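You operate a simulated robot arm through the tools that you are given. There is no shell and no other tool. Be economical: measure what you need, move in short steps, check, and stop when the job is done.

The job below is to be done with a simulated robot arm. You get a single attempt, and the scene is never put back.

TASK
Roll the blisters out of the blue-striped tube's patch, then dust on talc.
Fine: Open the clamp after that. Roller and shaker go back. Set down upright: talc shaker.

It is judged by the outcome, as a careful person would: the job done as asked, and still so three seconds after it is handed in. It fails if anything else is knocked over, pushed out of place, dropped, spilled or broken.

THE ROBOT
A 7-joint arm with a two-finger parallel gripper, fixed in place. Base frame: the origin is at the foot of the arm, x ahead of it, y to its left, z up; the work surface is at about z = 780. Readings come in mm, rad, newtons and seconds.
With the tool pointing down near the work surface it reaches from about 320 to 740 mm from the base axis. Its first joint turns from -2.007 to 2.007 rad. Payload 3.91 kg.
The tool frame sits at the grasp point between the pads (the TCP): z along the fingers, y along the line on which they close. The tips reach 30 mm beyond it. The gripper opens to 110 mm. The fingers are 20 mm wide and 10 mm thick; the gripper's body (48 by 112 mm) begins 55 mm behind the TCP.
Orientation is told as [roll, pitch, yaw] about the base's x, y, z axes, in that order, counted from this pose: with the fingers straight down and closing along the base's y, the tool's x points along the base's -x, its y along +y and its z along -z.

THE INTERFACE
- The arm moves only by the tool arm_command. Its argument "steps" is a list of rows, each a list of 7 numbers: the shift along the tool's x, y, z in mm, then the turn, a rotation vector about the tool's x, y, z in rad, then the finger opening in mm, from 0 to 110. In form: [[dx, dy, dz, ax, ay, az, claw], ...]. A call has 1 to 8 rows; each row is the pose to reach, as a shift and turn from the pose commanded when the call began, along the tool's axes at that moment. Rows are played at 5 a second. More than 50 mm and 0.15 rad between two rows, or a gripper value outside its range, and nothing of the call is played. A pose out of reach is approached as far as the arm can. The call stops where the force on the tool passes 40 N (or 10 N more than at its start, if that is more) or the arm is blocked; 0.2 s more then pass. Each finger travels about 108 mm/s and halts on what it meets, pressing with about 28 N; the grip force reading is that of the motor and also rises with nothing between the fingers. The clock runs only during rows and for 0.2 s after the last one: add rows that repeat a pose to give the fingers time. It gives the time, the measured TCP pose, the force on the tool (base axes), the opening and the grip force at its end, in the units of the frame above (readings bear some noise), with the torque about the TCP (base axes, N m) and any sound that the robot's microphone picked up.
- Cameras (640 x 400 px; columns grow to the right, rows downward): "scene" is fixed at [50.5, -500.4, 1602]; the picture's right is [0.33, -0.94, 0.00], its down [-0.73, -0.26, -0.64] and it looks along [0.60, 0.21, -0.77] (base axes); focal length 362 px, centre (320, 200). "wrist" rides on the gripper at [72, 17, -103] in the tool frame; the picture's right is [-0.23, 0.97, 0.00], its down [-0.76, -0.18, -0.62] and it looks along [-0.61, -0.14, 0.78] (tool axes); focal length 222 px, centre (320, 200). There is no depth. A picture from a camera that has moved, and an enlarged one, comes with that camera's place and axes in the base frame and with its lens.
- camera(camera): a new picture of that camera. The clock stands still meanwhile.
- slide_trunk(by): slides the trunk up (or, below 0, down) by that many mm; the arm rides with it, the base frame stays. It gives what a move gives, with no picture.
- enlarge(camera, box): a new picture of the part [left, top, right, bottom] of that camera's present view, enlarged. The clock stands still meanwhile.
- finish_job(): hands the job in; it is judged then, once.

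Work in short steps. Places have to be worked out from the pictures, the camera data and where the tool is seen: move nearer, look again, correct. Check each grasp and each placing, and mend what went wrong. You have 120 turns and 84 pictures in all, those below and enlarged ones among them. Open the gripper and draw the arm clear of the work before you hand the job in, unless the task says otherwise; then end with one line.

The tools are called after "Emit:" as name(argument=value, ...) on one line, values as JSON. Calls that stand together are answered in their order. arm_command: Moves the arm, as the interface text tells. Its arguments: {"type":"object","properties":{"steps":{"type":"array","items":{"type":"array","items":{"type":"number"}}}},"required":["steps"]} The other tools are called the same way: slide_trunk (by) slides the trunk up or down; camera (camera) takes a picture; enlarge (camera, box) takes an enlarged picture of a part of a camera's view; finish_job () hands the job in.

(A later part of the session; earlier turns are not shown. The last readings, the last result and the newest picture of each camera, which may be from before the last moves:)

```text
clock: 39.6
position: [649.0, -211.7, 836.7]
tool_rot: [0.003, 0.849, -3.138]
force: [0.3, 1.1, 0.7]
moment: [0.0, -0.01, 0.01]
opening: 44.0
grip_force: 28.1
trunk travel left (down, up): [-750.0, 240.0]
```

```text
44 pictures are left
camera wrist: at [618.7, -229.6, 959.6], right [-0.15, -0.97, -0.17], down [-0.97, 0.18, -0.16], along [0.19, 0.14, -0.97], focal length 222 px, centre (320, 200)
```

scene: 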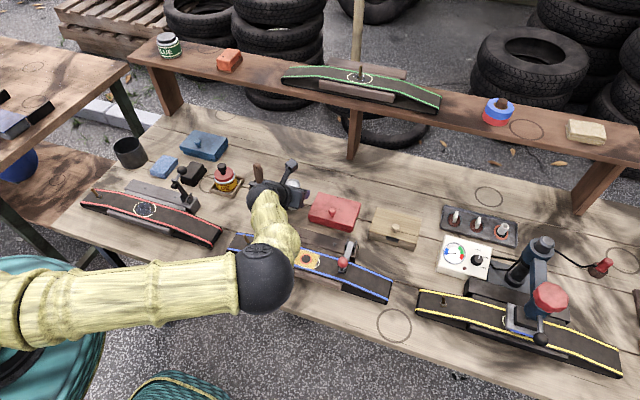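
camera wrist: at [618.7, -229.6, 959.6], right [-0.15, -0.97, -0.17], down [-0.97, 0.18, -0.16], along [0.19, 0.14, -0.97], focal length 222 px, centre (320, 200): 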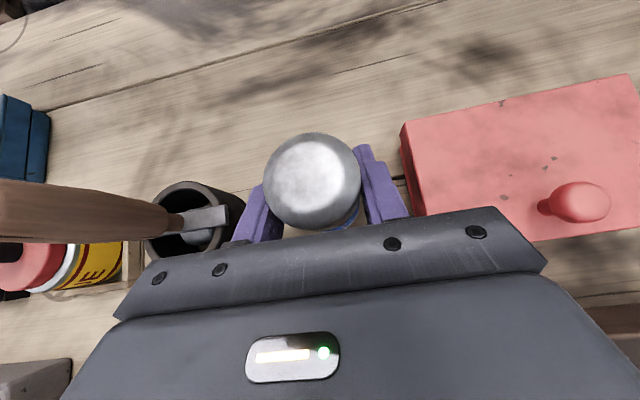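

Gripped (44 mm). I lift straight up, then draw back to free space.

Emit:
arm_command(steps=[[33.8, 0, -29.7, 0, 0, 0, 30], [67.6, 0, -59.4, 0, 0, 0, 30], [101.4, 0, -89.1, 0, 0, 0, 30], [122.4, 0, -107.6, 0, 0, 0, 30], [96, 0, -137.6, 0, 0, 0, 30], [70, 0, -167.6, 0, 0, 0, 30], [46.5, 0, -194, 0, 0, 0, 30], [46.5, 0, -194, 0, 0, 0, 30]])

Emit:
camera(camera="scene")

```text
clock: 41.4
position: [534.3, -211.7, 1001.2]
tool_rot: [0.004, 0.85, -3.138]
force: [0.2, 0.1, 0.1]
moment: [-0.01, -0.01, 0.03]
opening: 30.0
grip_force: 0.0
trunk travel left (down, up): [-750.0, 240.0]
```

```text
43 pictures are left
```

scene: 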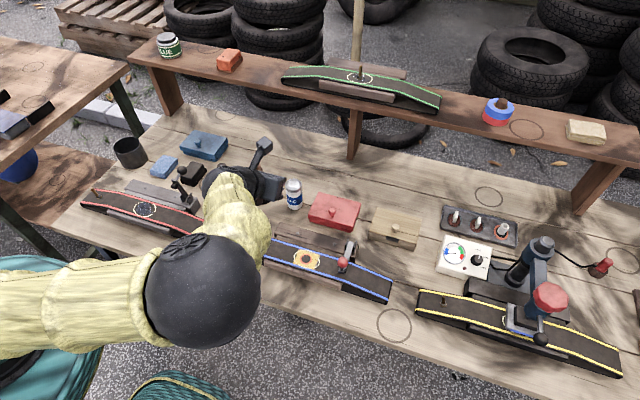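

The shaker slipped out and stayed behind, apparently upright. I check it.

Emit:
enlarge(camera="scene", box=[250, 150, 350, 220])

Emit:
camera(camera="wrist")

```text
5.71 times, centred on (300, 185) of scene
camera zoom: at [50.5, -500.4, 1602.0], right [0.33, -0.94, 0.0], down [-0.73, -0.26, -0.64], along [0.6, 0.21, -0.77], focal length 2070 px, centre (434, 286)
```

zoom: 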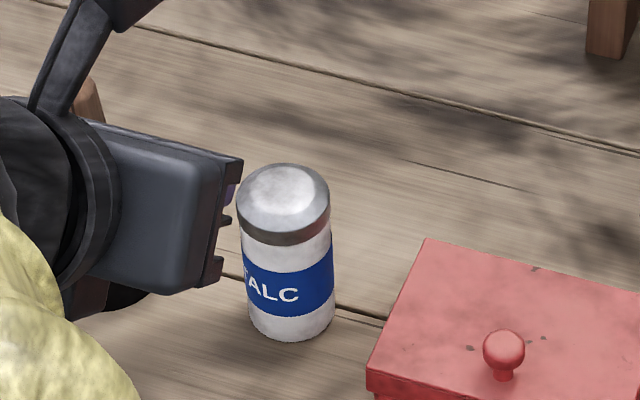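

```text
41 pictures are left
camera wrist: at [503.9, -229.7, 1122.8], right [-0.15, -0.97, -0.17], down [-0.97, 0.18, -0.16], along [0.19, 0.14, -0.97], focal length 222 px, centre (320, 200)
```

wrist: 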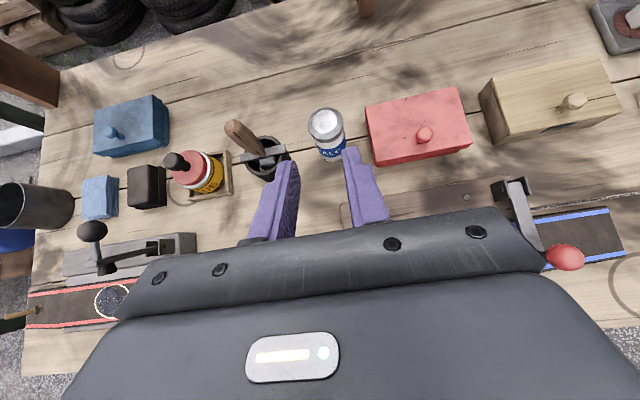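

The shaker stands upright at ≈(650,-214), having slipped at the start of the fast lift. I go back to pre-grasp and will lift slowly this time.

Emit:
arm_command(steps=[[-17, 0.6, 36, 0, 0, 0, 64], [-34, 1.2, 72, 0, 0, 0, 64], [-51, 2, 108, 0, 0, 0, 64], [-51, 2, 108, 0, 0, 0, 64], [-52, 2, 140, 0, 0, 0, 64], [-52, 2, 165, 0, 0, 0, 64], [-53, 2, 185, 0, 0, 0, 64], [-53, 2, 185, 0, 0, 0, 64]])

Emit:
camera(camera="wrist")

```text
clock: 43.2
position: [634.1, -212.7, 838.3]
tool_rot: [0.004, 0.849, -3.137]
force: [0.2, 0.6, 0.7]
moment: [0.04, 0.01, -0.02]
opening: 63.8
grip_force: 0.1
trunk travel left (down, up): [-750.0, 240.0]
```

```text
40 pictures are left
camera wrist: at [604.2, -231.2, 960.3], right [-0.15, -0.97, -0.17], down [-0.97, 0.18, -0.16], along [0.19, 0.14, -0.97], focal length 222 px, centre (320, 200)
```

wrist: 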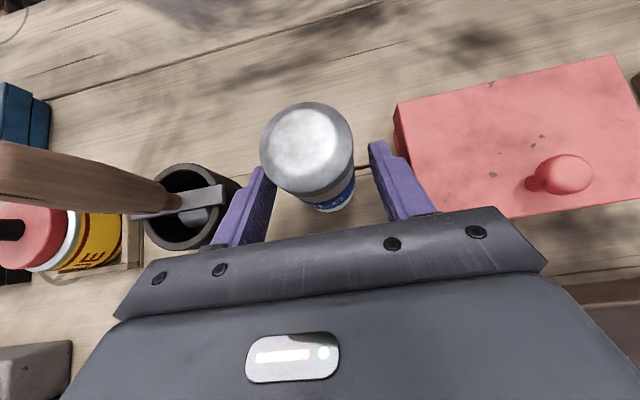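

I correct by ~12 mm forward and a bit lower, then close firmly and give it time.

Emit:
arm_command(steps=[[2.7, 2, 13.6, 0, 0, 0, 64], [2.7, 2, 13.6, 0, 0, 0, 64], [2.7, 2, 13.6, 0, 0, 0, 52], [2.7, 2, 13.6, 0, 0, 0, 44], [2.7, 2, 13.6, 0, 0, 0, 20], [2.7, 2, 13.6, 0, 0, 0, 0], [2.7, 2, 13.6, 0, 0, 0, 0], [2.7, 2, 13.6, 0, 0, 0, 0]])

Emit:
arm_command(steps=[[1.5, 0, -1.3, 0, 0, 0, 0], [3.8, 0, -3.3, 0, 0, 0, 0], [7.5, 0, -6.6, 0, 0, 0, 0], [11.3, 0, -9.9, 0, 0, 0, 0], [15, 0, -13.2, 0, 0, 0, 0]])

Emit:
camera(camera="wrist")

```text
clock: 45.0
position: [646.2, -216.5, 830.6]
tool_rot: [0.004, 0.849, -3.139]
force: [0.2, -0.4, -0.3]
moment: [0.03, -0.03, 0.02]
opening: 44.1
grip_force: 27.5
trunk travel left (down, up): [-750.0, 240.0]
```

```text
clock: 46.2
position: [648.3, -215.2, 852.7]
tool_rot: [0.004, 0.849, -3.139]
force: [0.5, -0.2, -1.0]
moment: [-0.01, 0.01, -0.02]
opening: 44.3
grip_force: 28.3
trunk travel left (down, up): [-750.0, 240.0]
```

```text
39 pictures are left
camera wrist: at [618.5, -233.6, 973.4], right [-0.15, -0.97, -0.17], down [-0.97, 0.18, -0.16], along [0.19, 0.14, -0.97], focal length 222 px, centre (320, 200)
```

wrist: 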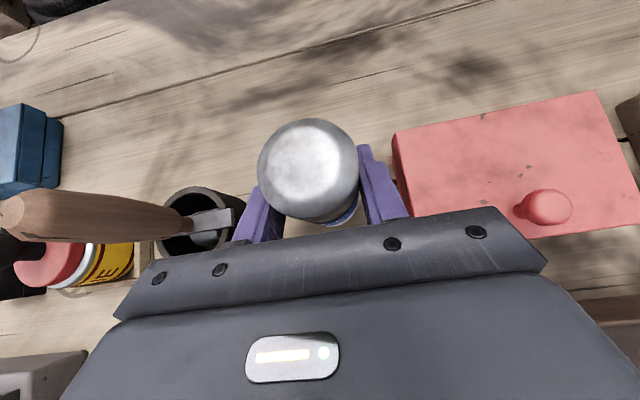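

Held at 20 mm up. I continue lifting gently.

Emit:
arm_command(steps=[[9, 0, -8, 0, 0, 0, 0], [18, 0, -16, 0, 0, 0, 0], [27, 0, -24, 0, 0, 0, 0], [38, 0, -33, 0, 0, 0, 0], [49, 0, -43, 0, 0, 0, 0], [60, 0, -53, 0, 0, 0, 0], [71, 0, -62, 0, 0, 0, 0], [78, 0, -69, 0, 0, 0, 0]])

Emit:
camera(camera="scene")

```text
clock: 48.0
position: [648.4, -217.2, 956.7]
tool_rot: [0.004, 0.851, -3.137]
force: [0.7, -0.1, -1.6]
moment: [0.04, -0.01, 0.01]
opening: 43.7
grip_force: 27.7
trunk travel left (down, up): [-750.0, 240.0]
```

```text
38 pictures are left
```

scene: 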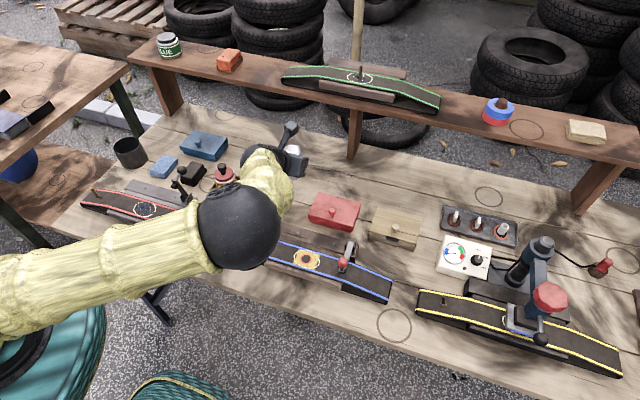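

The shaker is held. I carry it to above the patch area at a safe height, gently.

Emit:
arm_command(steps=[[-3, 6, -14, 0, 0, 0, 0], [-8, 18, -36, 0, 0, 0, 0], [-13, 30, -60, 0, 0, 0, 0], [-18, 42, -85, 0, 0, 0, 0], [-23, 54, -110, 0, 0, 0, 0], [-28, 66, -134, 0, 0, 0, 0], [-32, 76, -153, 0, 0, 0, 0], [-35, 83, -166, 0, 0, 0, 0]])

Emit:
camera(camera="scene")

```text
clock: 49.8
position: [499.3, -297.6, 1039.0]
tool_rot: [0.004, 0.849, -3.138]
force: [-0.6, 0.1, -1.5]
moment: [0.01, 0.0, -0.05]
opening: 44.0
grip_force: 27.8
trunk travel left (down, up): [-750.0, 240.0]
```

```text
37 pictures are left
```

scene: 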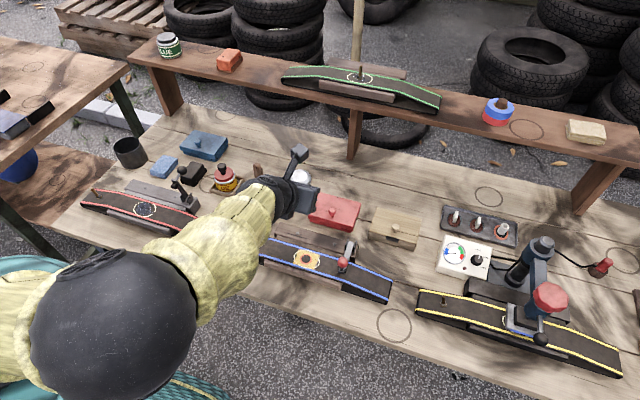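

Now I roll the wrist back 2.2 rad at this pitch, which keeps the shaker's mouth just above horizontal.

Emit:
arm_command(steps=[[0, 0, 0, 0, 0, -0.12, 0], [0, 0, 0, 0, 0, -0.26, 0], [0, 0, 0, 0, 0, -0.4, 0], [0, 0, 0, 0, 0, -0.54, 0], [0, 0, 0, 0, 0, -0.68, 0], [0, 0, 0, 0, 0, -0.82, 0], [0, 0, 0, 0, 0, -0.96, 0], [0, 0, 0, 0, 0, -1.1, 0]])

Emit:
arm_command(steps=[[0, 0, 0, 0, 0, -0.12, 0], [0, 0, 0, 0, 0, -0.26, 0], [0, 0, 0, 0, 0, -0.4, 0], [0, 0, 0, 0, 0, -0.54, 0], [0, 0, 0, 0, 0, -0.68, 0], [0, 0, 0, 0, 0, -0.82, 0], [0, 0, 0, 0, 0, -0.96, 0], [0, 0, 0, 0, 0, -1.05, 0]])

Emit:
camera(camera="scene")

```text
clock: 51.6
position: [498.6, -298.1, 1039.5]
tool_rot: [0.793, 0.343, -1.892]
force: [0.9, -0.1, -0.6]
moment: [-0.01, 0.0, 0.0]
opening: 44.2
grip_force: 27.0
trunk travel left (down, up): [-750.0, 240.0]
```

```text
clock: 53.4
position: [500.1, -299.0, 1039.5]
tool_rot: [0.76, -0.427, -1.16]
force: [-0.1, 0.3, -1.4]
moment: [0.01, 0.0, 0.0]
opening: 43.8
grip_force: 27.9
trunk travel left (down, up): [-750.0, 240.0]
```

```text
36 pictures are left
```

scene: 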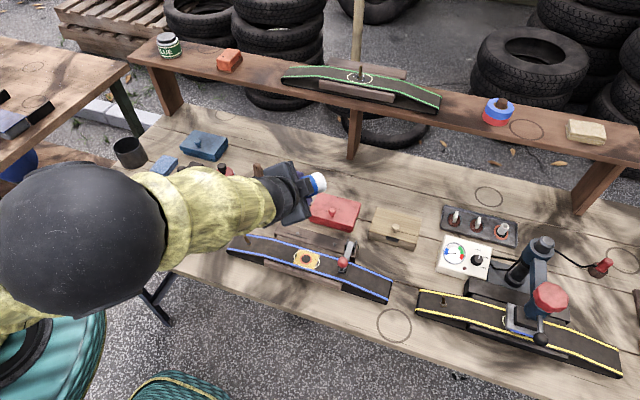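

The shaker lies about horizontal with its mouth toward the robot, no spill. I move it over the patch (TCP ≈ (485,-334,965)) before tipping.

Emit:
arm_command(steps=[[1.7, -18.6, 9.5, 0, 0, 0, 0], [3.4, -37.3, 19.1, 0, 0, 0, 0], [5.2, -56, 28.7, 0, 0, 0, 0], [6.9, -74.6, 38.2, 0, 0, 0, 0], [6.9, -74.6, 38.2, 0, 0, 0, 0]])

Emit:
enlarge(camera="scene", box=[220, 150, 400, 300])

```text
clock: 54.6
position: [483.7, -333.6, 964.1]
tool_rot: [0.759, -0.425, -1.16]
force: [0.1, -0.2, -1.4]
moment: [0.01, 0.01, -0.01]
opening: 44.2
grip_force: 28.0
trunk travel left (down, up): [-750.0, 240.0]
```

```text
2.67 times, centred on (310, 225) of scene
camera zoom: at [50.5, -500.4, 1602.0], right [0.33, -0.94, 0.0], down [-0.73, -0.26, -0.64], along [0.6, 0.21, -0.77], focal length 966 px, centre (347, 133)
```

zoom: 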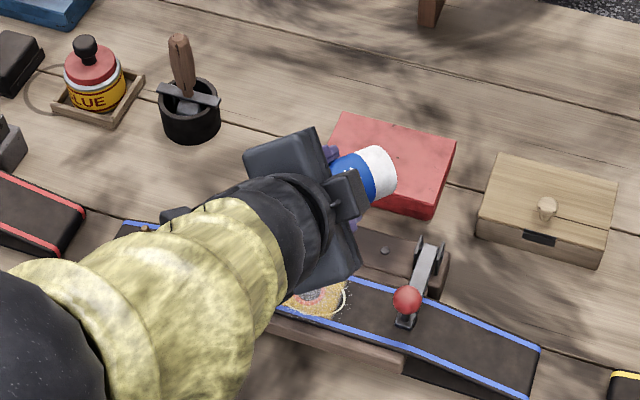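

There appear to be white specks around the ring already. I enlarge to check.

Emit:
enlarge(camera="scene", box=[285, 235, 365, 285])

Emit:
camera(camera="wrist")

```text
8.00 times, centred on (325, 260) of scene
camera zoom: at [50.5, -500.4, 1602.0], right [0.33, -0.94, 0.0], down [-0.73, -0.26, -0.64], along [0.6, 0.21, -0.77], focal length 2897 px, centre (280, -280)
```

zoom: 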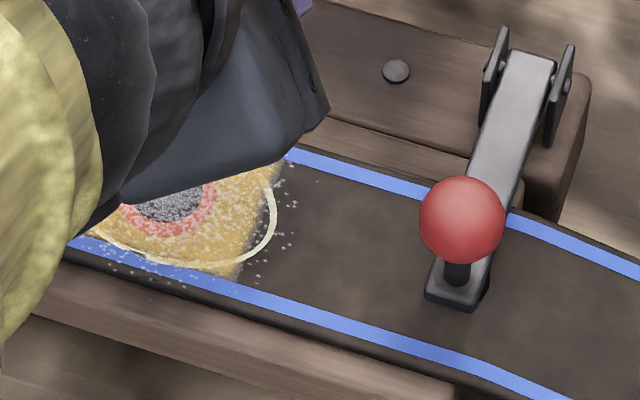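

```text
33 pictures are left
camera wrist: at [389.4, -265.5, 1012.2], right [0.62, 0.35, 0.7], down [-0.29, -0.73, 0.61], along [0.73, -0.59, -0.35], focal length 222 px, centre (320, 200)
```

wrist: 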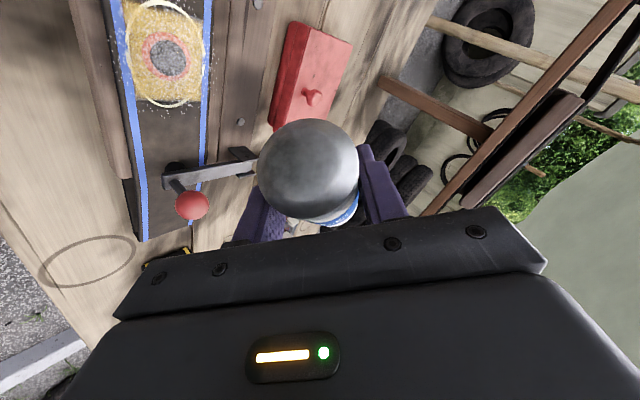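

Talc is already falling on the patch. I look at the coverage from the wrist.

Emit:
enlarge(camera="wrist", box=[90, 0, 250, 110])

```text
3.64 times, centred on (170, 55) of wrist
camera zoom: at [389.4, -265.5, 1012.2], right [0.62, 0.35, 0.7], down [-0.29, -0.73, 0.61], along [0.73, -0.59, -0.35], focal length 808 px, centre (866, 727)
```

zoom: 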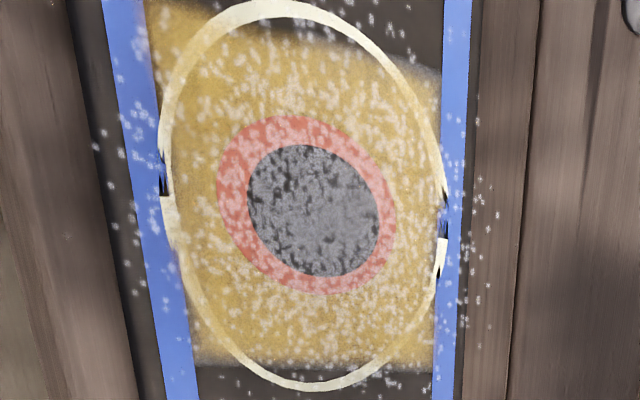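

Coverage is broad but slightly patchy. I hold and give a tiny shake for a moment, then compare.

Emit:
arm_command(steps=[[0, 0, -4, 0, 0, 0, 0], [0, 0, 0, 0, 0, 0, 0], [0, 0, 0, 0, 0, 0, 0]])

Emit:
enlarge(camera="wrist", box=[90, 0, 250, 110])

```text
clock: 55.4
position: [485.1, -334.1, 963.3]
tool_rot: [0.759, -0.426, -1.163]
force: [0.4, 0.2, -0.5]
moment: [0.02, -0.01, -0.01]
opening: 43.9
grip_force: 28.0
trunk travel left (down, up): [-750.0, 240.0]
```

```text
3.64 times, centred on (170, 55) of wrist
camera zoom: at [390.6, -264.8, 1012.2], right [0.62, 0.35, 0.7], down [-0.29, -0.73, 0.61], along [0.73, -0.59, -0.35], focal length 808 px, centre (866, 727)
```

zoom: 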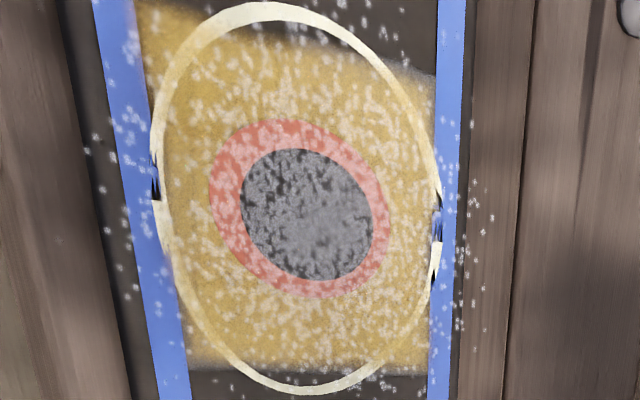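

The pattern did not change, so it seems complete. The red tube's patch may show a reference finish, so I compare it.

Emit:
enlarge(camera="scene", box=[120, 190, 180, 228])

```text
10.53 times, centred on (150, 209) of scene
camera zoom: at [50.5, -500.4, 1602.0], right [0.33, -0.94, 0.0], down [-0.73, -0.26, -0.64], along [0.6, 0.21, -0.77], focal length 3812 px, centre (2110, 105)
```

zoom: 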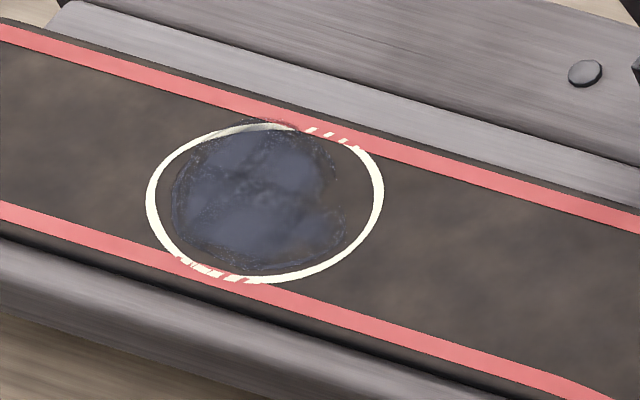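

That one isn't talced, so there's no reference. I do a firmer vertical shake in place over the patch to see whether coverage grows.

Emit:
arm_command(steps=[[-6.2, 9.4, -9.9, 0, 0, 0, 0], [0, 0, 0, 0, 0, 0, 0], [-6.2, 9.4, -9.9, 0, 0, 0, 0], [0, 0, 0, 0, 0, 0, 0], [0, 0, 0, 0, 0, 0, 0]])

Emit:
enlarge(camera="wrist", box=[90, 0, 250, 110])

```text
clock: 56.6
position: [484.5, -334.0, 965.7]
tool_rot: [0.76, -0.426, -1.16]
force: [0.0, 0.2, -1.2]
moment: [-0.05, 0.01, 0.01]
opening: 44.1
grip_force: 28.3
trunk travel left (down, up): [-750.0, 240.0]
```

```text
3.64 times, centred on (170, 55) of wrist
camera zoom: at [389.8, -265.1, 1014.0], right [0.62, 0.35, 0.7], down [-0.29, -0.73, 0.61], along [0.73, -0.59, -0.35], focal length 808 px, centre (866, 727)
```

zoom: 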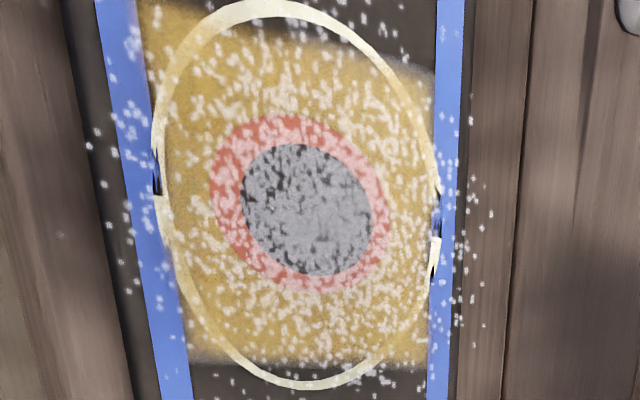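

Coverage grew: shaking dispenses talc. A few more strokes.

Emit:
arm_command(steps=[[-6.2, 9.4, -9.9, 0, 0, 0, 0], [0, 0, 0, 0, 0, 0, 0], [-6.2, 9.4, -9.9, 0, 0, 0, 0], [0, 0, 0, 0, 0, 0, 0], [-6.2, 9.4, -9.9, 0, 0, 0, 0], [0, 0, 0, 0, 0, 0, 0], [0, 0, 0, 0, 0, 0, 0]])

Emit:
enlarge(camera="wrist", box=[90, 0, 250, 110])

```text
clock: 58.2
position: [486.3, -332.7, 965.1]
tool_rot: [0.763, -0.425, -1.16]
force: [-0.1, 0.4, -0.6]
moment: [0.0, 0.04, 0.04]
opening: 43.8
grip_force: 27.9
trunk travel left (down, up): [-750.0, 240.0]
```

```text
3.64 times, centred on (170, 55) of wrist
camera zoom: at [391.4, -263.8, 1012.7], right [0.62, 0.34, 0.7], down [-0.29, -0.73, 0.61], along [0.73, -0.59, -0.35], focal length 808 px, centre (866, 727)
```

zoom: 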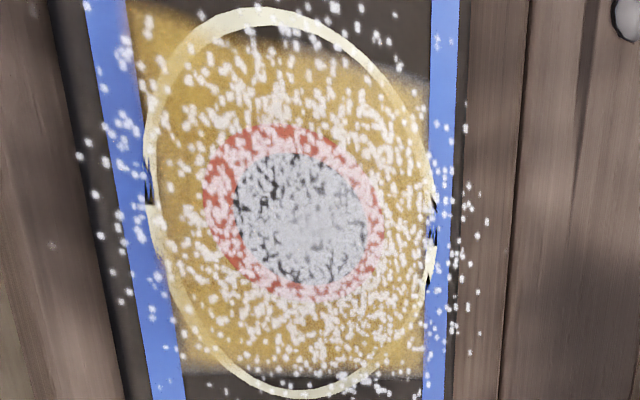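

Nearly full. One last short round.

Emit:
arm_command(steps=[[-6.2, 9.4, -9.9, 0, 0, 0, 0], [0, 0, 0, 0, 0, 0, 0], [-6.2, 9.4, -9.9, 0, 0, 0, 0], [0, 0, 0, 0, 0, 0, 0], [0, 0, 0, 0, 0, 0, 0]])

Emit:
enlarge(camera="wrist", box=[90, 0, 250, 110])

```text
clock: 59.4
position: [485.2, -332.7, 965.5]
tool_rot: [0.759, -0.426, -1.164]
force: [0.1, 0.2, -0.3]
moment: [-0.04, -0.02, 0.01]
opening: 44.0
grip_force: 27.7
trunk travel left (down, up): [-750.0, 240.0]
```

```text
3.64 times, centred on (170, 55) of wrist
camera zoom: at [391.7, -263.9, 1013.8], right [0.62, 0.34, 0.7], down [-0.29, -0.73, 0.61], along [0.73, -0.59, -0.35], focal length 808 px, centre (866, 727)
```

zoom: 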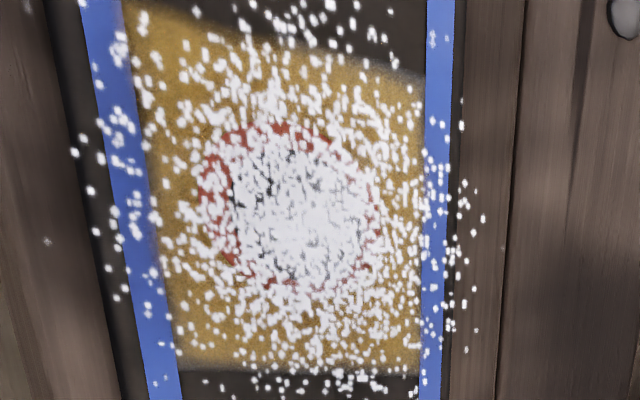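

The guide ring has vanished, so the dusting is registered as done. I right the shaker here by rolling back +2.15 rad.

Emit:
arm_command(steps=[[0, 0, 0, 0, 0, 0.12, 0], [0, 0, 0, 0, 0, 0.26, 0], [0, 0, 0, 0, 0, 0.4, 0], [0, 0, 0, 0, 0, 0.54, 0], [0, 0, 0, 0, 0, 0.68, 0], [0, 0, 0, 0, 0, 0.82, 0], [0, 0, 0, 0, 0, 0.96, 0], [0, 0, 0, 0, 0, 1.1, 0]])

Emit:
arm_command(steps=[[0, 0, 0, 0, 0, 0.12, 0], [0, 0, 0, 0, 0, 0.26, 0], [0, 0, 0, 0, 0, 0.4, 0], [0, 0, 0, 0, 0, 0.54, 0], [0, 0, 0, 0, 0, 0.68, 0], [0, 0, 0, 0, 0, 0.82, 0], [0, 0, 0, 0, 0, 0.96, 0], [0, 0, 0, 0, 0, 1.05, 0]])

Emit:
camera(camera="scene")

```text
clock: 61.2
position: [486.9, -334.3, 964.5]
tool_rot: [0.779, 0.386, -1.934]
force: [0.8, -0.9, -0.6]
moment: [0.02, 0.0, -0.01]
opening: 43.9
grip_force: 28.0
trunk travel left (down, up): [-750.0, 240.0]
```

```text
clock: 63.0
position: [486.7, -334.2, 965.0]
tool_rot: [-0.002, 0.849, 3.141]
force: [-0.2, -0.2, -1.8]
moment: [0.0, 0.02, -0.01]
opening: 43.9
grip_force: 28.1
trunk travel left (down, up): [-750.0, 240.0]
```

```text
26 pictures are left
```

scene: 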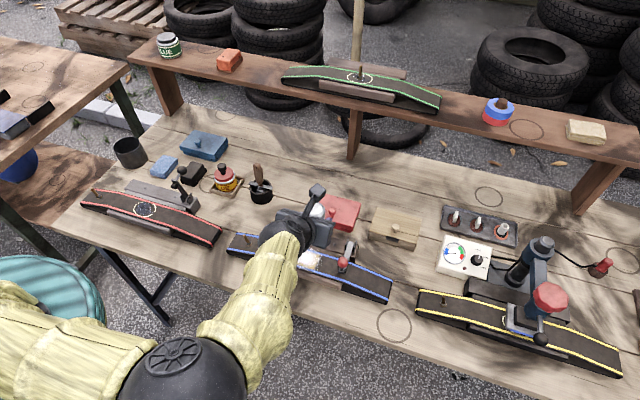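

Upright again. I carry it back above its original spot, gently.

Emit:
arm_command(steps=[[12, -8, 4, 0, 0, 0, 0], [28, -26, 20, 0, 0, 0, 0], [45, -45, 37, 0, 0, 0, 0], [63, -64, 55, 0, 0, 0, 0], [81, -84, 72, 0, 0, 0, 0], [98, -103, 88, 0, 0, 0, 0], [112, -118, 100, 0, 0, 0, 0], [120.6, -126, 107, 0, 0, 0, 0]])

Emit:
arm_command(steps=[[-8, 0, 7, 0, 0, 0, 0], [-23, 0, 20, 0, 0, 0, 0], [-39, 0, 35, 0, 0, 0, 0], [-56, 0, 49, 0, 0, 0, 0], [-73, 0, 64, 0, 0, 0, 0], [-90, 0, 79, 0, 0, 0, 0], [-98, 0, 86, 0, 0, 0, 0], [-98, 0, 86, 0, 0, 0, 0]])

Emit:
camera(camera="wrist")

Emit:
enlarge(camera="scene", box=[230, 130, 350, 220])

```text
clock: 64.8
position: [645.5, -205.7, 982.4]
tool_rot: [0.004, 0.849, -3.14]
force: [-0.1, 0.6, -0.9]
moment: [0.02, -0.01, -0.02]
opening: 43.9
grip_force: 28.0
trunk travel left (down, up): [-750.0, 240.0]
```

```text
clock: 66.6
position: [645.7, -208.6, 853.2]
tool_rot: [0.003, 0.85, -3.14]
force: [-0.6, 0.0, -1.4]
moment: [0.0, -0.01, 0.02]
opening: 43.8
grip_force: 28.0
trunk travel left (down, up): [-750.0, 240.0]
```

```text
25 pictures are left
camera wrist: at [616.4, -225.7, 974.6], right [-0.15, -0.97, -0.17], down [-0.97, 0.18, -0.16], along [0.19, 0.14, -0.97], focal length 222 px, centre (320, 200)
```

wrist: 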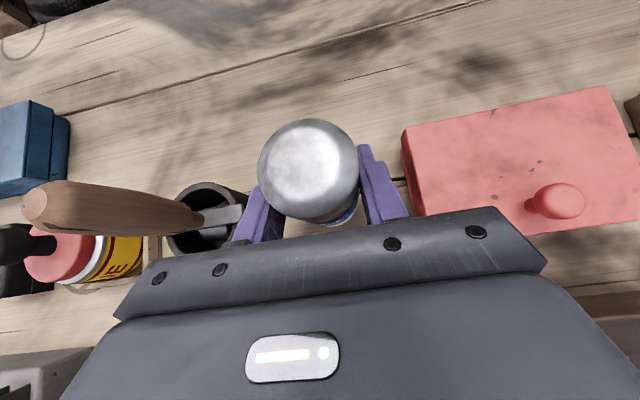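

```text
4.44 times, centred on (290, 175) of scene
camera zoom: at [50.5, -500.4, 1602.0], right [0.33, -0.94, 0.0], down [-0.73, -0.26, -0.64], along [0.6, 0.21, -0.77], focal length 1610 px, centre (453, 311)
```

zoom: 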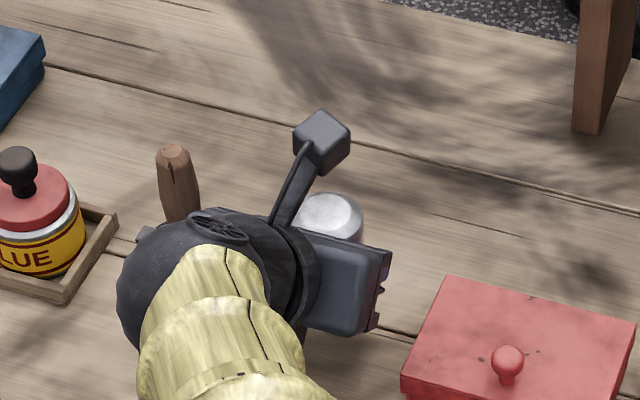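

About 22 mm to go. I lower in small steps to contact.

Emit:
arm_command(steps=[[-5, 0, 4.4, 0, 0, 0, 0], [-10, 0, 8.8, 0, 0, 0, 0], [-12.8, 0, 11.2, 0, 0, 0, 0], [-14.6, 0, 12.9, 0, 0, 0, 0], [-14.6, 0, 12.9, 0, 0, 0, 0]])

Emit:
arm_command(steps=[[-0.75, 0, 0.66, 0, 0, 0, 0], [-1.5, 0, 1.32, 0, 0, 0, 0], [-2.25, 0, 2, 0, 0, 0, 0], [-2.25, 0, 2, 0, 0, 0, 0]])

```text
clock: 67.8
position: [645.2, -207.8, 834.6]
tool_rot: [0.004, 0.85, -3.138]
force: [0.1, 0.2, -1.6]
moment: [0.02, 0.02, 0.01]
opening: 44.1
grip_force: 28.1
trunk travel left (down, up): [-750.0, 240.0]
```

```text
clock: 68.8
position: [645.3, -208.0, 832.4]
tool_rot: [0.004, 0.851, -3.139]
force: [-2.3, -0.8, 7.6]
moment: [0.08, 0.15, 0.0]
opening: 44.0
grip_force: 27.8
trunk travel left (down, up): [-750.0, 240.0]
```

Contact with the bench. I ease off slightly, open, and check before withdrawing.

Emit:
arm_command(steps=[[0.5, 0, -0.4, 0, 0, 0, 0], [0.5, 0, -0.4, 0, 0, 0, 0], [0.5, 0, -0.4, 0, 0, 0, 50], [0.5, 0, -0.4, 0, 0, 0, 64], [0.5, 0, -0.4, 0, 0, 0, 64], [0.5, 0, -0.4, 0, 0, 0, 64]])

Emit:
camera(camera="wrist")

```text
clock: 70.2
position: [644.8, -206.7, 832.2]
tool_rot: [0.004, 0.85, -3.138]
force: [0.3, -0.1, -0.5]
moment: [-0.01, -0.02, 0.0]
opening: 63.9
grip_force: 0.1
trunk travel left (down, up): [-750.0, 240.0]
```

```text
23 pictures are left
camera wrist: at [615.1, -225.9, 954.4], right [-0.15, -0.97, -0.17], down [-0.97, 0.18, -0.16], along [0.19, 0.14, -0.97], focal length 222 px, centre (320, 200)
```

wrist: 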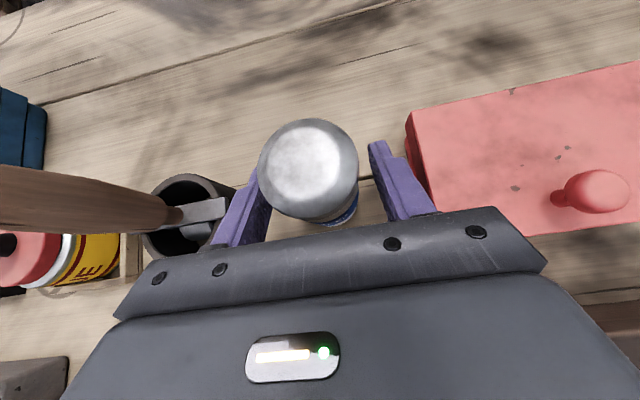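

Standing upright. I withdraw straight back along the tool axis, then rise.

Emit:
arm_command(steps=[[0, 0, -15, 0, 0, 0, 64], [0, 0, -40, 0, 0, 0, 64], [0, 0, -75, 0, 0, 0, 64], [0, 0, -110, 0, 0, 0, 64], [20, 0, -140, 0, 0, 0, 64], [50, 0, -170, 0, 0, 0, 64], [60, 0, -175, 0, 0, 0, 64]])

Emit:
camera(camera="scene")

```text
clock: 71.8
position: [552.6, -209.2, 991.8]
tool_rot: [0.003, 0.85, -3.138]
force: [-0.4, 0.0, -0.1]
moment: [0.0, 0.02, -0.01]
opening: 64.1
grip_force: 0.0
trunk travel left (down, up): [-750.0, 240.0]
```

```text
22 pictures are left
```

scene: 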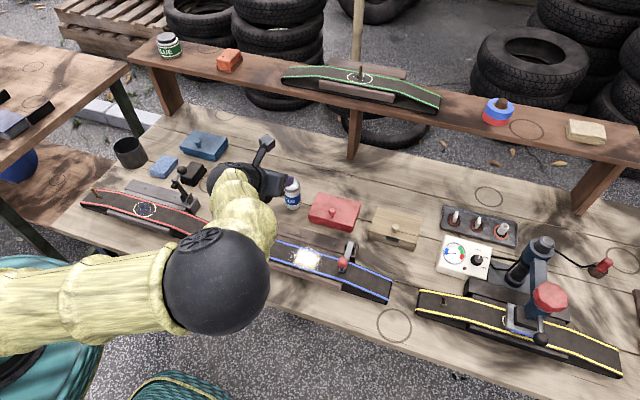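

The shaker is upright at its original spot and the dusted patch is visible. Now I return the wrist to the natural configuration (roll −π, pitch back) in free air for the clamp.

Emit:
arm_command(steps=[[5, 0, -5, 0, 0, -0.14, 64], [10, 0, -10, 0, 0, -0.28, 64], [15, 0, -15, 0, 0, -0.42, 64], [15, 0, -15, 0, 0, -0.56, 64], [15, 0, -15, 0, 0, -0.7, 64], [15, 0, -15, 0, 0, -0.84, 64], [15, 0, -15, 0, 0, -0.98, 64], [15, 0, -15, 0, 0, -1.12, 64]])

Emit:
arm_command(steps=[[0, 0, 0, 0, 0, -0.14, 64], [0, 0, 0, 0, 0, -0.28, 64], [0, 0, 0, 0, 0, -0.42, 64], [0, 0, 0, 0, 0, -0.56, 64], [0, 0, 0, 0, 0, -0.7, 64], [0, 0, 0, 0, 0, -0.84, 64], [0, 0, 0, 0, 0, -0.98, 64], [0, 0, 0, 0, 0, -1.12, 64]])

Emit:
arm_command(steps=[[0, 0, 0, 0, 0, -0.15, 64], [0, 0, 0, 0, 0, -0.3, 64], [0, 0, 0, 0, 0, -0.45, 64], [0, 0, 0, 0, 0, -0.6, 64], [0, 0, 0, 0, 0, -0.75, 64], [0, 0, 0, 0, 0, -0.9, 64], [0, 0, 0, 0, 0, -0.9, 64]])

Emit:
arm_command(steps=[[0, 0, 0, 0, 0.14, 0, 64], [0, 0, 0, 0, 0.28, 0, 64], [0, 0, 0, 0, 0.42, 0, 64], [0, 0, 0, 0, 0.56, 0, 64], [0, 0, 0, 0, 0.7, 0, 64], [0, 0, 0, 0, 0.84, 0, 64], [0, 0, 0, 0, 0.849, 0, 64]])

Emit:
camera(camera="scene")

```text
clock: 73.6
position: [552.2, -208.4, 1014.0]
tool_rot: [0.798, 0.328, -1.877]
force: [-0.3, 0.3, -0.6]
moment: [0.02, 0.0, -0.01]
opening: 63.9
grip_force: 0.1
trunk travel left (down, up): [-750.0, 240.0]
```

```text
clock: 75.4
position: [551.9, -207.7, 1012.9]
tool_rot: [0.727, -0.489, -1.085]
force: [0.3, 0.8, 0.2]
moment: [-0.01, 0.0, -0.02]
opening: 64.0
grip_force: 0.0
trunk travel left (down, up): [-750.0, 240.0]
```

```text
clock: 77.0
position: [552.4, -209.1, 1013.9]
tool_rot: [-0.005, -0.848, 0.005]
force: [0.7, 0.1, 0.8]
moment: [-0.02, 0.02, -0.01]
opening: 64.1
grip_force: 0.0
trunk travel left (down, up): [-750.0, 240.0]
```

```text
clock: 78.6
position: [551.1, -206.5, 1014.3]
tool_rot: [-0.001, 0.001, 0.0]
force: [0.8, 0.5, 0.2]
moment: [0.02, 0.01, 0.0]
opening: 63.7
grip_force: 0.0
trunk travel left (down, up): [-750.0, 240.0]
```

```text
21 pictures are left
```

scene: 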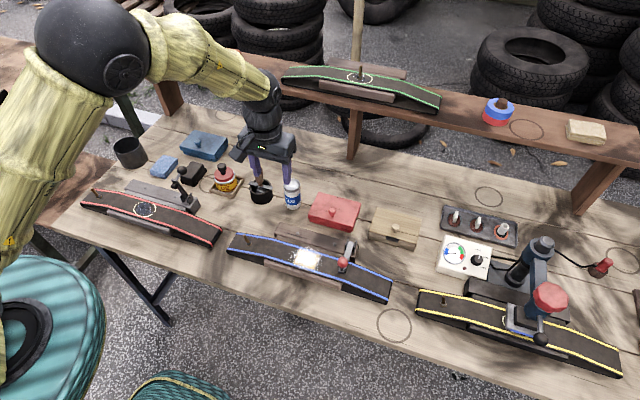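

Natural pose restored. I move to look at the clamp closely.

Emit:
arm_command(steps=[[30, -34, 3, 0, 0, 0, 64], [60, -67, 6, 0, 0, 0, 64], [90, -101, 9, 0, 0, 0, 64], [120, -134, 12, 0, 0, 0, 64], [151, -168, 14, 0, 0, 0, 64], [151, -168, 14, 0, 0, 0, 64]])

Emit:
camera(camera="wrist")

Emit:
enlarge(camera="scene", box=[320, 225, 380, 285])

Emit:
enlarge(camera="scene", box=[150, 150, 220, 220])

```text
clock: 80.0
position: [405.4, -375.0, 1000.3]
tool_rot: [-0.001, -0.001, 0.002]
force: [-0.5, 0.7, 0.1]
moment: [0.02, 0.01, 0.02]
opening: 63.8
grip_force: 0.0
trunk travel left (down, up): [-750.0, 240.0]
```

```text
20 pictures are left
camera wrist: at [332.5, -359.5, 1103.0], right [0.23, 0.97, 0.0], down [0.76, -0.18, 0.62], along [0.61, -0.14, -0.78], focal length 222 px, centre (320, 200)
```

wrist: 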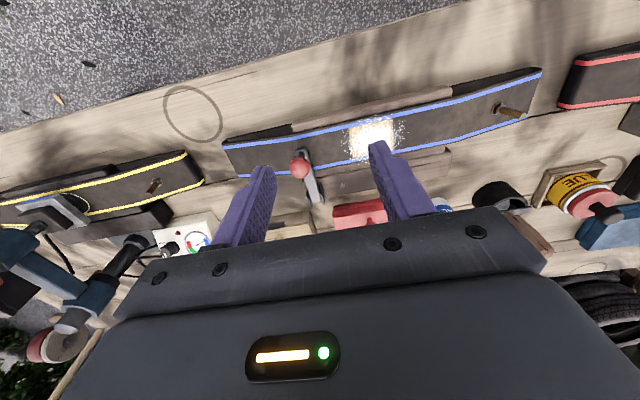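

```text
6.67 times, centred on (350, 255) of scene
camera zoom: at [50.5, -500.4, 1602.0], right [0.33, -0.94, 0.0], down [-0.73, -0.26, -0.64], along [0.6, 0.21, -0.77], focal length 2414 px, centre (120, -167)
```

zoom: 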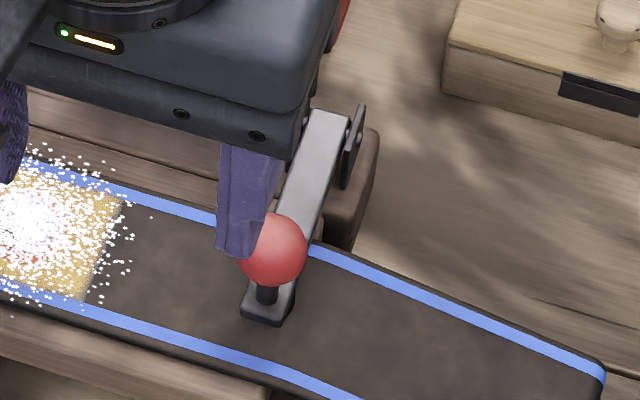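

```text
5.71 times, centred on (185, 185) of scene
camera zoom: at [50.5, -500.4, 1602.0], right [0.33, -0.94, 0.0], down [-0.73, -0.26, -0.64], along [0.6, 0.21, -0.77], focal length 2070 px, centre (1091, 286)
```

zoom: 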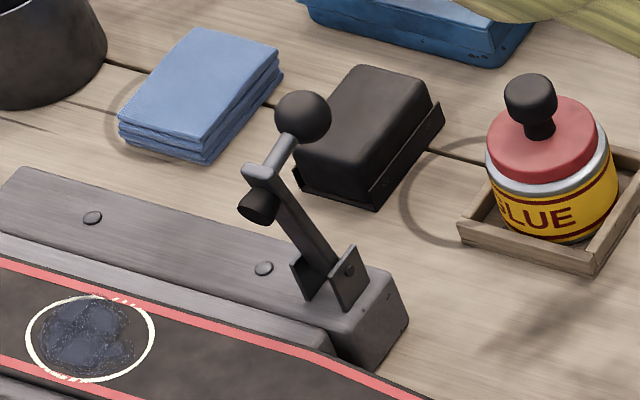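

The ball knob is at ≈(458,-412,875), pivot at ≈(528,-414,845) with axis along y; the open red clamp shows the lever standing vertical. I position above the ball.

Emit:
arm_command(steps=[[-26, -19, 20, 0, 0, 0, 50], [-52.6, -37.4, 40, 0, 0, 0, 50], [-52.6, -37.4, 65, 0, 0, 0, 50], [-52.6, -37.4, 65, 0, 0, 0, 50]])

Emit:
camera(camera="wrist")

Emit:
enlarge(camera="scene", box=[310, 210, 390, 290])

```text
clock: 81.0
position: [455.4, -412.5, 936.3]
tool_rot: [0.002, 0.001, -0.001]
force: [-0.8, -0.6, -0.2]
moment: [0.01, 0.04, -0.04]
opening: 50.1
grip_force: 0.0
trunk travel left (down, up): [-750.0, 240.0]
```

```text
17 pictures are left
camera wrist: at [383.5, -397.2, 1038.6], right [0.23, 0.97, 0.0], down [0.76, -0.18, 0.62], along [0.61, -0.14, -0.78], focal length 222 px, centre (320, 200)
```

wrist: 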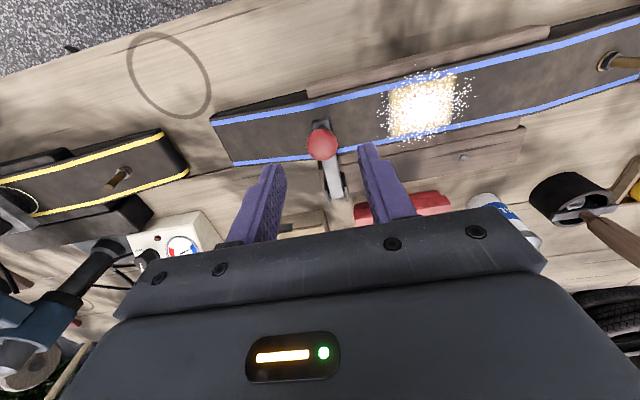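

```text
5.00 times, centred on (350, 250) of scene
camera zoom: at [50.5, -500.4, 1602.0], right [0.33, -0.94, 0.0], down [-0.73, -0.26, -0.64], along [0.6, 0.21, -0.77], focal length 1811 px, centre (170, -50)
```

zoom: 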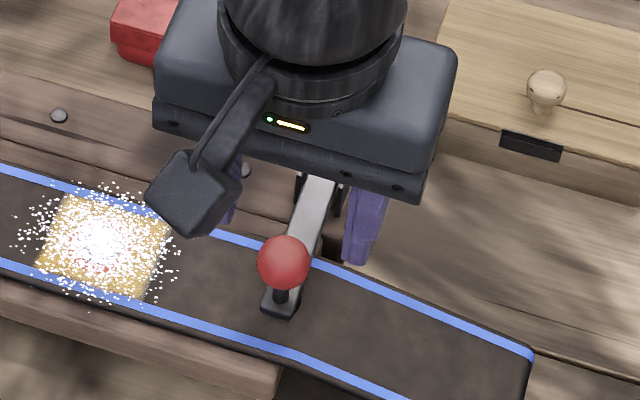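

Aligned with the ball. I descend to its height and close on it.

Emit:
arm_command(steps=[[-1, 0, 25, 0, 0, 0, 50], [-1.5, 0, 45, 0, 0, 0, 50], [-1.5, 0, 60, 0, 0, 0, 50], [-1.5, 0, 60, 0, 0, 0, 40], [-1.5, 0, 60, 0, 0, 0, 20], [-1.5, 0, 60, 0, 0, 0, 5], [-1.5, 0, 60, 0, 0, 0, 5]])

Emit:
enlarge(camera="scene", box=[310, 210, 390, 290])

```text
clock: 82.6
position: [455.9, -410.8, 875.4]
tool_rot: [-0.001, 0.001, 0.0]
force: [-0.9, 0.9, 1.6]
moment: [0.02, -0.11, 0.04]
opening: 23.7
grip_force: 44.7
trunk travel left (down, up): [-750.0, 240.0]
```

```text
5.00 times, centred on (350, 250) of scene
camera zoom: at [50.5, -500.4, 1602.0], right [0.33, -0.94, 0.0], down [-0.73, -0.26, -0.64], along [0.6, 0.21, -0.77], focal length 1811 px, centre (170, -50)
```

zoom: 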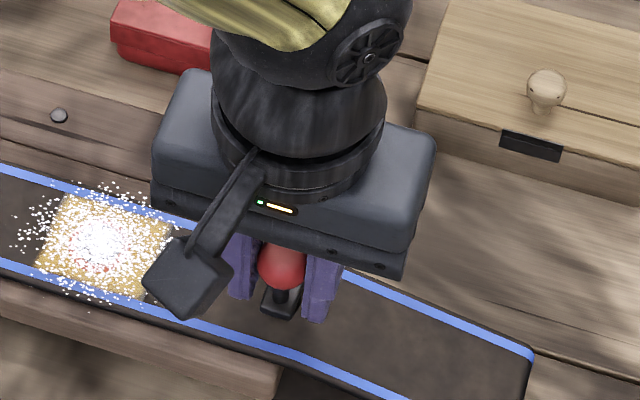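

Ball gripped (23.7 mm). I start raising it along the arc about the pivot.

Emit:
arm_command(steps=[[-2, 0, -4.8, 0, 0, 0, 5], [-4.9, 0, -9.6, 0, 0, 0, 5], [-11.1, 0, -18.4, 0, 0, 0, 5], [-18.4, 0, -26.2, 0, 0, 0, 5], [-18.4, 0, -26.2, 0, 0, 0, 5]])

Emit:
enlarge(camera="scene", box=[310, 210, 390, 290])

```text
clock: 83.8
position: [473.6, -411.5, 900.9]
tool_rot: [0.002, 0.001, 0.002]
force: [-8.6, 13.0, -12.7]
moment: [0.06, 1.25, -0.02]
opening: 23.9
grip_force: 44.8
trunk travel left (down, up): [-750.0, 240.0]
```

```text
5.00 times, centred on (350, 250) of scene
camera zoom: at [50.5, -500.4, 1602.0], right [0.33, -0.94, 0.0], down [-0.73, -0.26, -0.64], along [0.6, 0.21, -0.77], focal length 1811 px, centre (170, -50)
```

zoom: 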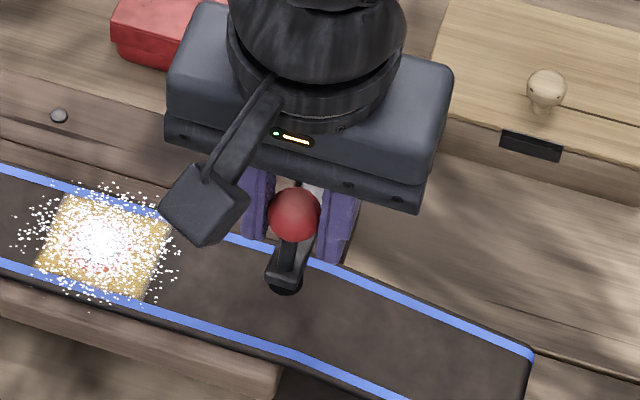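

The lever is swinging up. I continue the arc with a 1 mm y correction to relieve the side force.

Emit:
arm_command(steps=[[-4, 0.7, -3.6, 0, 0, 0, 5], [-8.3, 1.2, -6.8, 0, 0, 0, 5], [-13, 1.2, -9.7, 0, 0, 0, 5], [-17.5, 1.2, -12.3, 0, 0, 0, 5], [-22.5, 1.2, -14.5, 0, 0, 0, 5], [-27.4, 1.2, -16.5, 0, 0, 0, 5], [-27.4, 1.2, -16.5, 0, 0, 0, 5]])

Emit:
enlarge(camera="scene", box=[310, 200, 390, 280])

```text
clock: 85.4
position: [501.0, -412.1, 919.8]
tool_rot: [-0.002, -0.001, -0.001]
force: [-15.7, 6.0, 3.1]
moment: [0.07, 1.09, -0.04]
opening: 23.9
grip_force: 45.4
trunk travel left (down, up): [-750.0, 240.0]
```

```text
5.00 times, centred on (350, 240) of scene
camera zoom: at [50.5, -500.4, 1602.0], right [0.33, -0.94, 0.0], down [-0.73, -0.26, -0.64], along [0.6, 0.21, -0.77], focal length 1811 px, centre (170, 0)
```

zoom: 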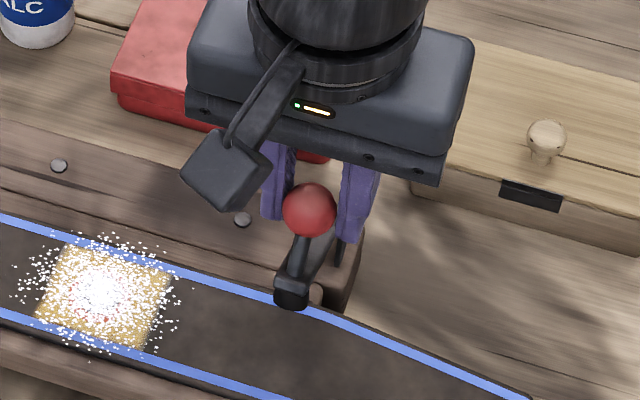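

About halfway, lever at ~50°. I continue over the top.

Emit:
arm_command(steps=[[-5, 0.3, -1.6, 0, 0, 0, 5], [-10.4, 0.5, -2.8, 0, 0, 0, 5], [-15.7, 0.5, -3.6, 0, 0, 0, 5], [-21.1, 0.5, -4.1, 0, 0, 0, 5], [-26.5, 0.5, -4.2, 0, 0, 0, 5], [-31.8, 0.5, -3.9, 0, 0, 0, 5], [-37, 0.5, -3.2, 0, 0, 0, 5], [-42.4, 0.5, -2.2, 0, 0, 0, 5]])

Emit:
enlarge(camera="scene", box=[310, 190, 390, 270])

```text
clock: 87.2
position: [544.5, -411.8, 919.3]
tool_rot: [-0.002, -0.001, 0.002]
force: [-0.2, -0.3, 0.0]
moment: [-0.01, 0.0, 0.0]
opening: 4.8
grip_force: 0.0
trunk travel left (down, up): [-750.0, 240.0]
```

```text
5.00 times, centred on (350, 230) of scene
camera zoom: at [50.5, -500.4, 1602.0], right [0.33, -0.94, 0.0], down [-0.73, -0.26, -0.64], along [0.6, 0.21, -0.77], focal length 1811 px, centre (170, 50)
```

zoom: 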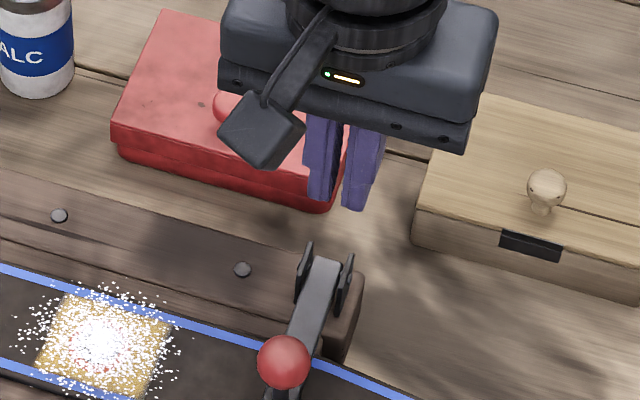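

The ball slipped out and the lever fell back closed: the pads resisted the ball's turning. Better plan: pitch the tool forward by 1.1 rad, grip the ball, then rotate the tool along with the lever. First I rise and retreat in front.

Emit:
arm_command(steps=[[0, 0, -35, 0, 0, 0, 50], [40, 0, -70, 0, 0, 0, 50], [80, 0, -75, 0, 0, 0, 50], [120, 0, -75, 0, 0, 0, 50], [158, 0, -75, 0, 0, 0, 50], [158, 0, -75, 0, 0, 0, 50]])

Emit:
arm_command(steps=[[0, 0, 0, 0, -0.14, 0, 50], [0, 0, 0, 0, -0.28, 0, 50], [0, 0, 0, 0, -0.42, 0, 50], [0, 0, 0, 0, -0.56, 0, 50], [0, 0, 0, 0, -0.7, 0, 50], [0, 0, 0, 0, -0.84, 0, 50], [0, 0, 0, 0, -0.98, 0, 50], [0, 0, 0, 0, -1.1, 0, 50]])

```text
refused: row 2 steps farther than a row can; nothing moved
```

```text
clock: 89.0
position: [544.1, -413.0, 919.1]
tool_rot: [-0.002, -1.103, 0.002]
force: [-0.1, 1.0, -0.5]
moment: [-0.05, -0.01, -0.02]
opening: 50.0
grip_force: 0.1
trunk travel left (down, up): [-750.0, 240.0]
```

One call was refused but the pitch was executed in place without contact. I now go straight up, then back in front of the lever.

Emit:
arm_command(steps=[[-31.2, 0, -15.9, 0, 0, 0, 50], [-62.4, 0, -31.8, 0, 0, 0, 50], [-44.2, 0, -67.4, 0, 0, 0, 50], [-26.1, 0, -103.1, 0, 0, 0, 50], [-7.9, 0, -138.7, 0, 0, 0, 50], [9.3, 0, -172.6, 0, 0, 0, 50], [9.3, 0, -172.6, 0, 0, 0, 50]])

Emit:
camera(camera="scene")

```text
clock: 90.6
position: [401.3, -422.7, 978.4]
tool_rot: [-0.053, -1.071, 0.0]
force: [0.0, 0.1, 1.0]
moment: [0.01, 0.02, -0.02]
opening: 50.3
grip_force: 0.1
out of reach, approached as far as the arm can: row 6
trunk travel left (down, up): [-750.0, 240.0]
```

```text
11 pictures are left
```

scene: 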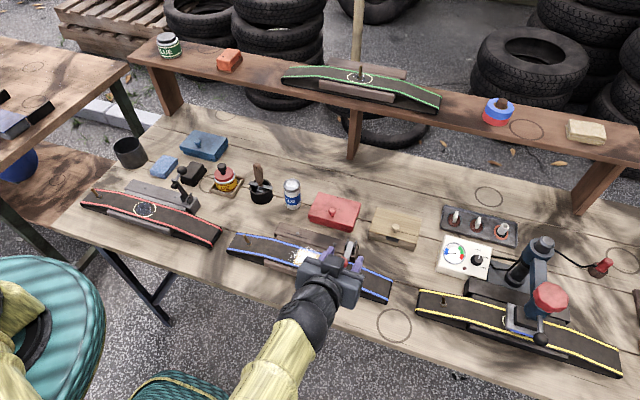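

That pose was too folded. I come forward above the ball with a milder pitch (≈ -0.8).

Emit:
arm_command(steps=[[0.8, 0, 27, 0, 0.1, 0, 50], [1.6, 0, 54, 0, 0.2, 0, 50], [2.5, 0, 81, 0, 0.3, 0, 50], [2.5, 0, 81, 0, 0.3, 0, 50]])

```text
clock: 91.6
position: [456.3, -411.8, 949.5]
tool_rot: [-0.001, -0.8, -0.001]
force: [0.0, 0.8, 0.1]
moment: [-0.01, -0.01, 0.01]
opening: 50.2
grip_force: 0.1
trunk travel left (down, up): [-750.0, 240.0]
```

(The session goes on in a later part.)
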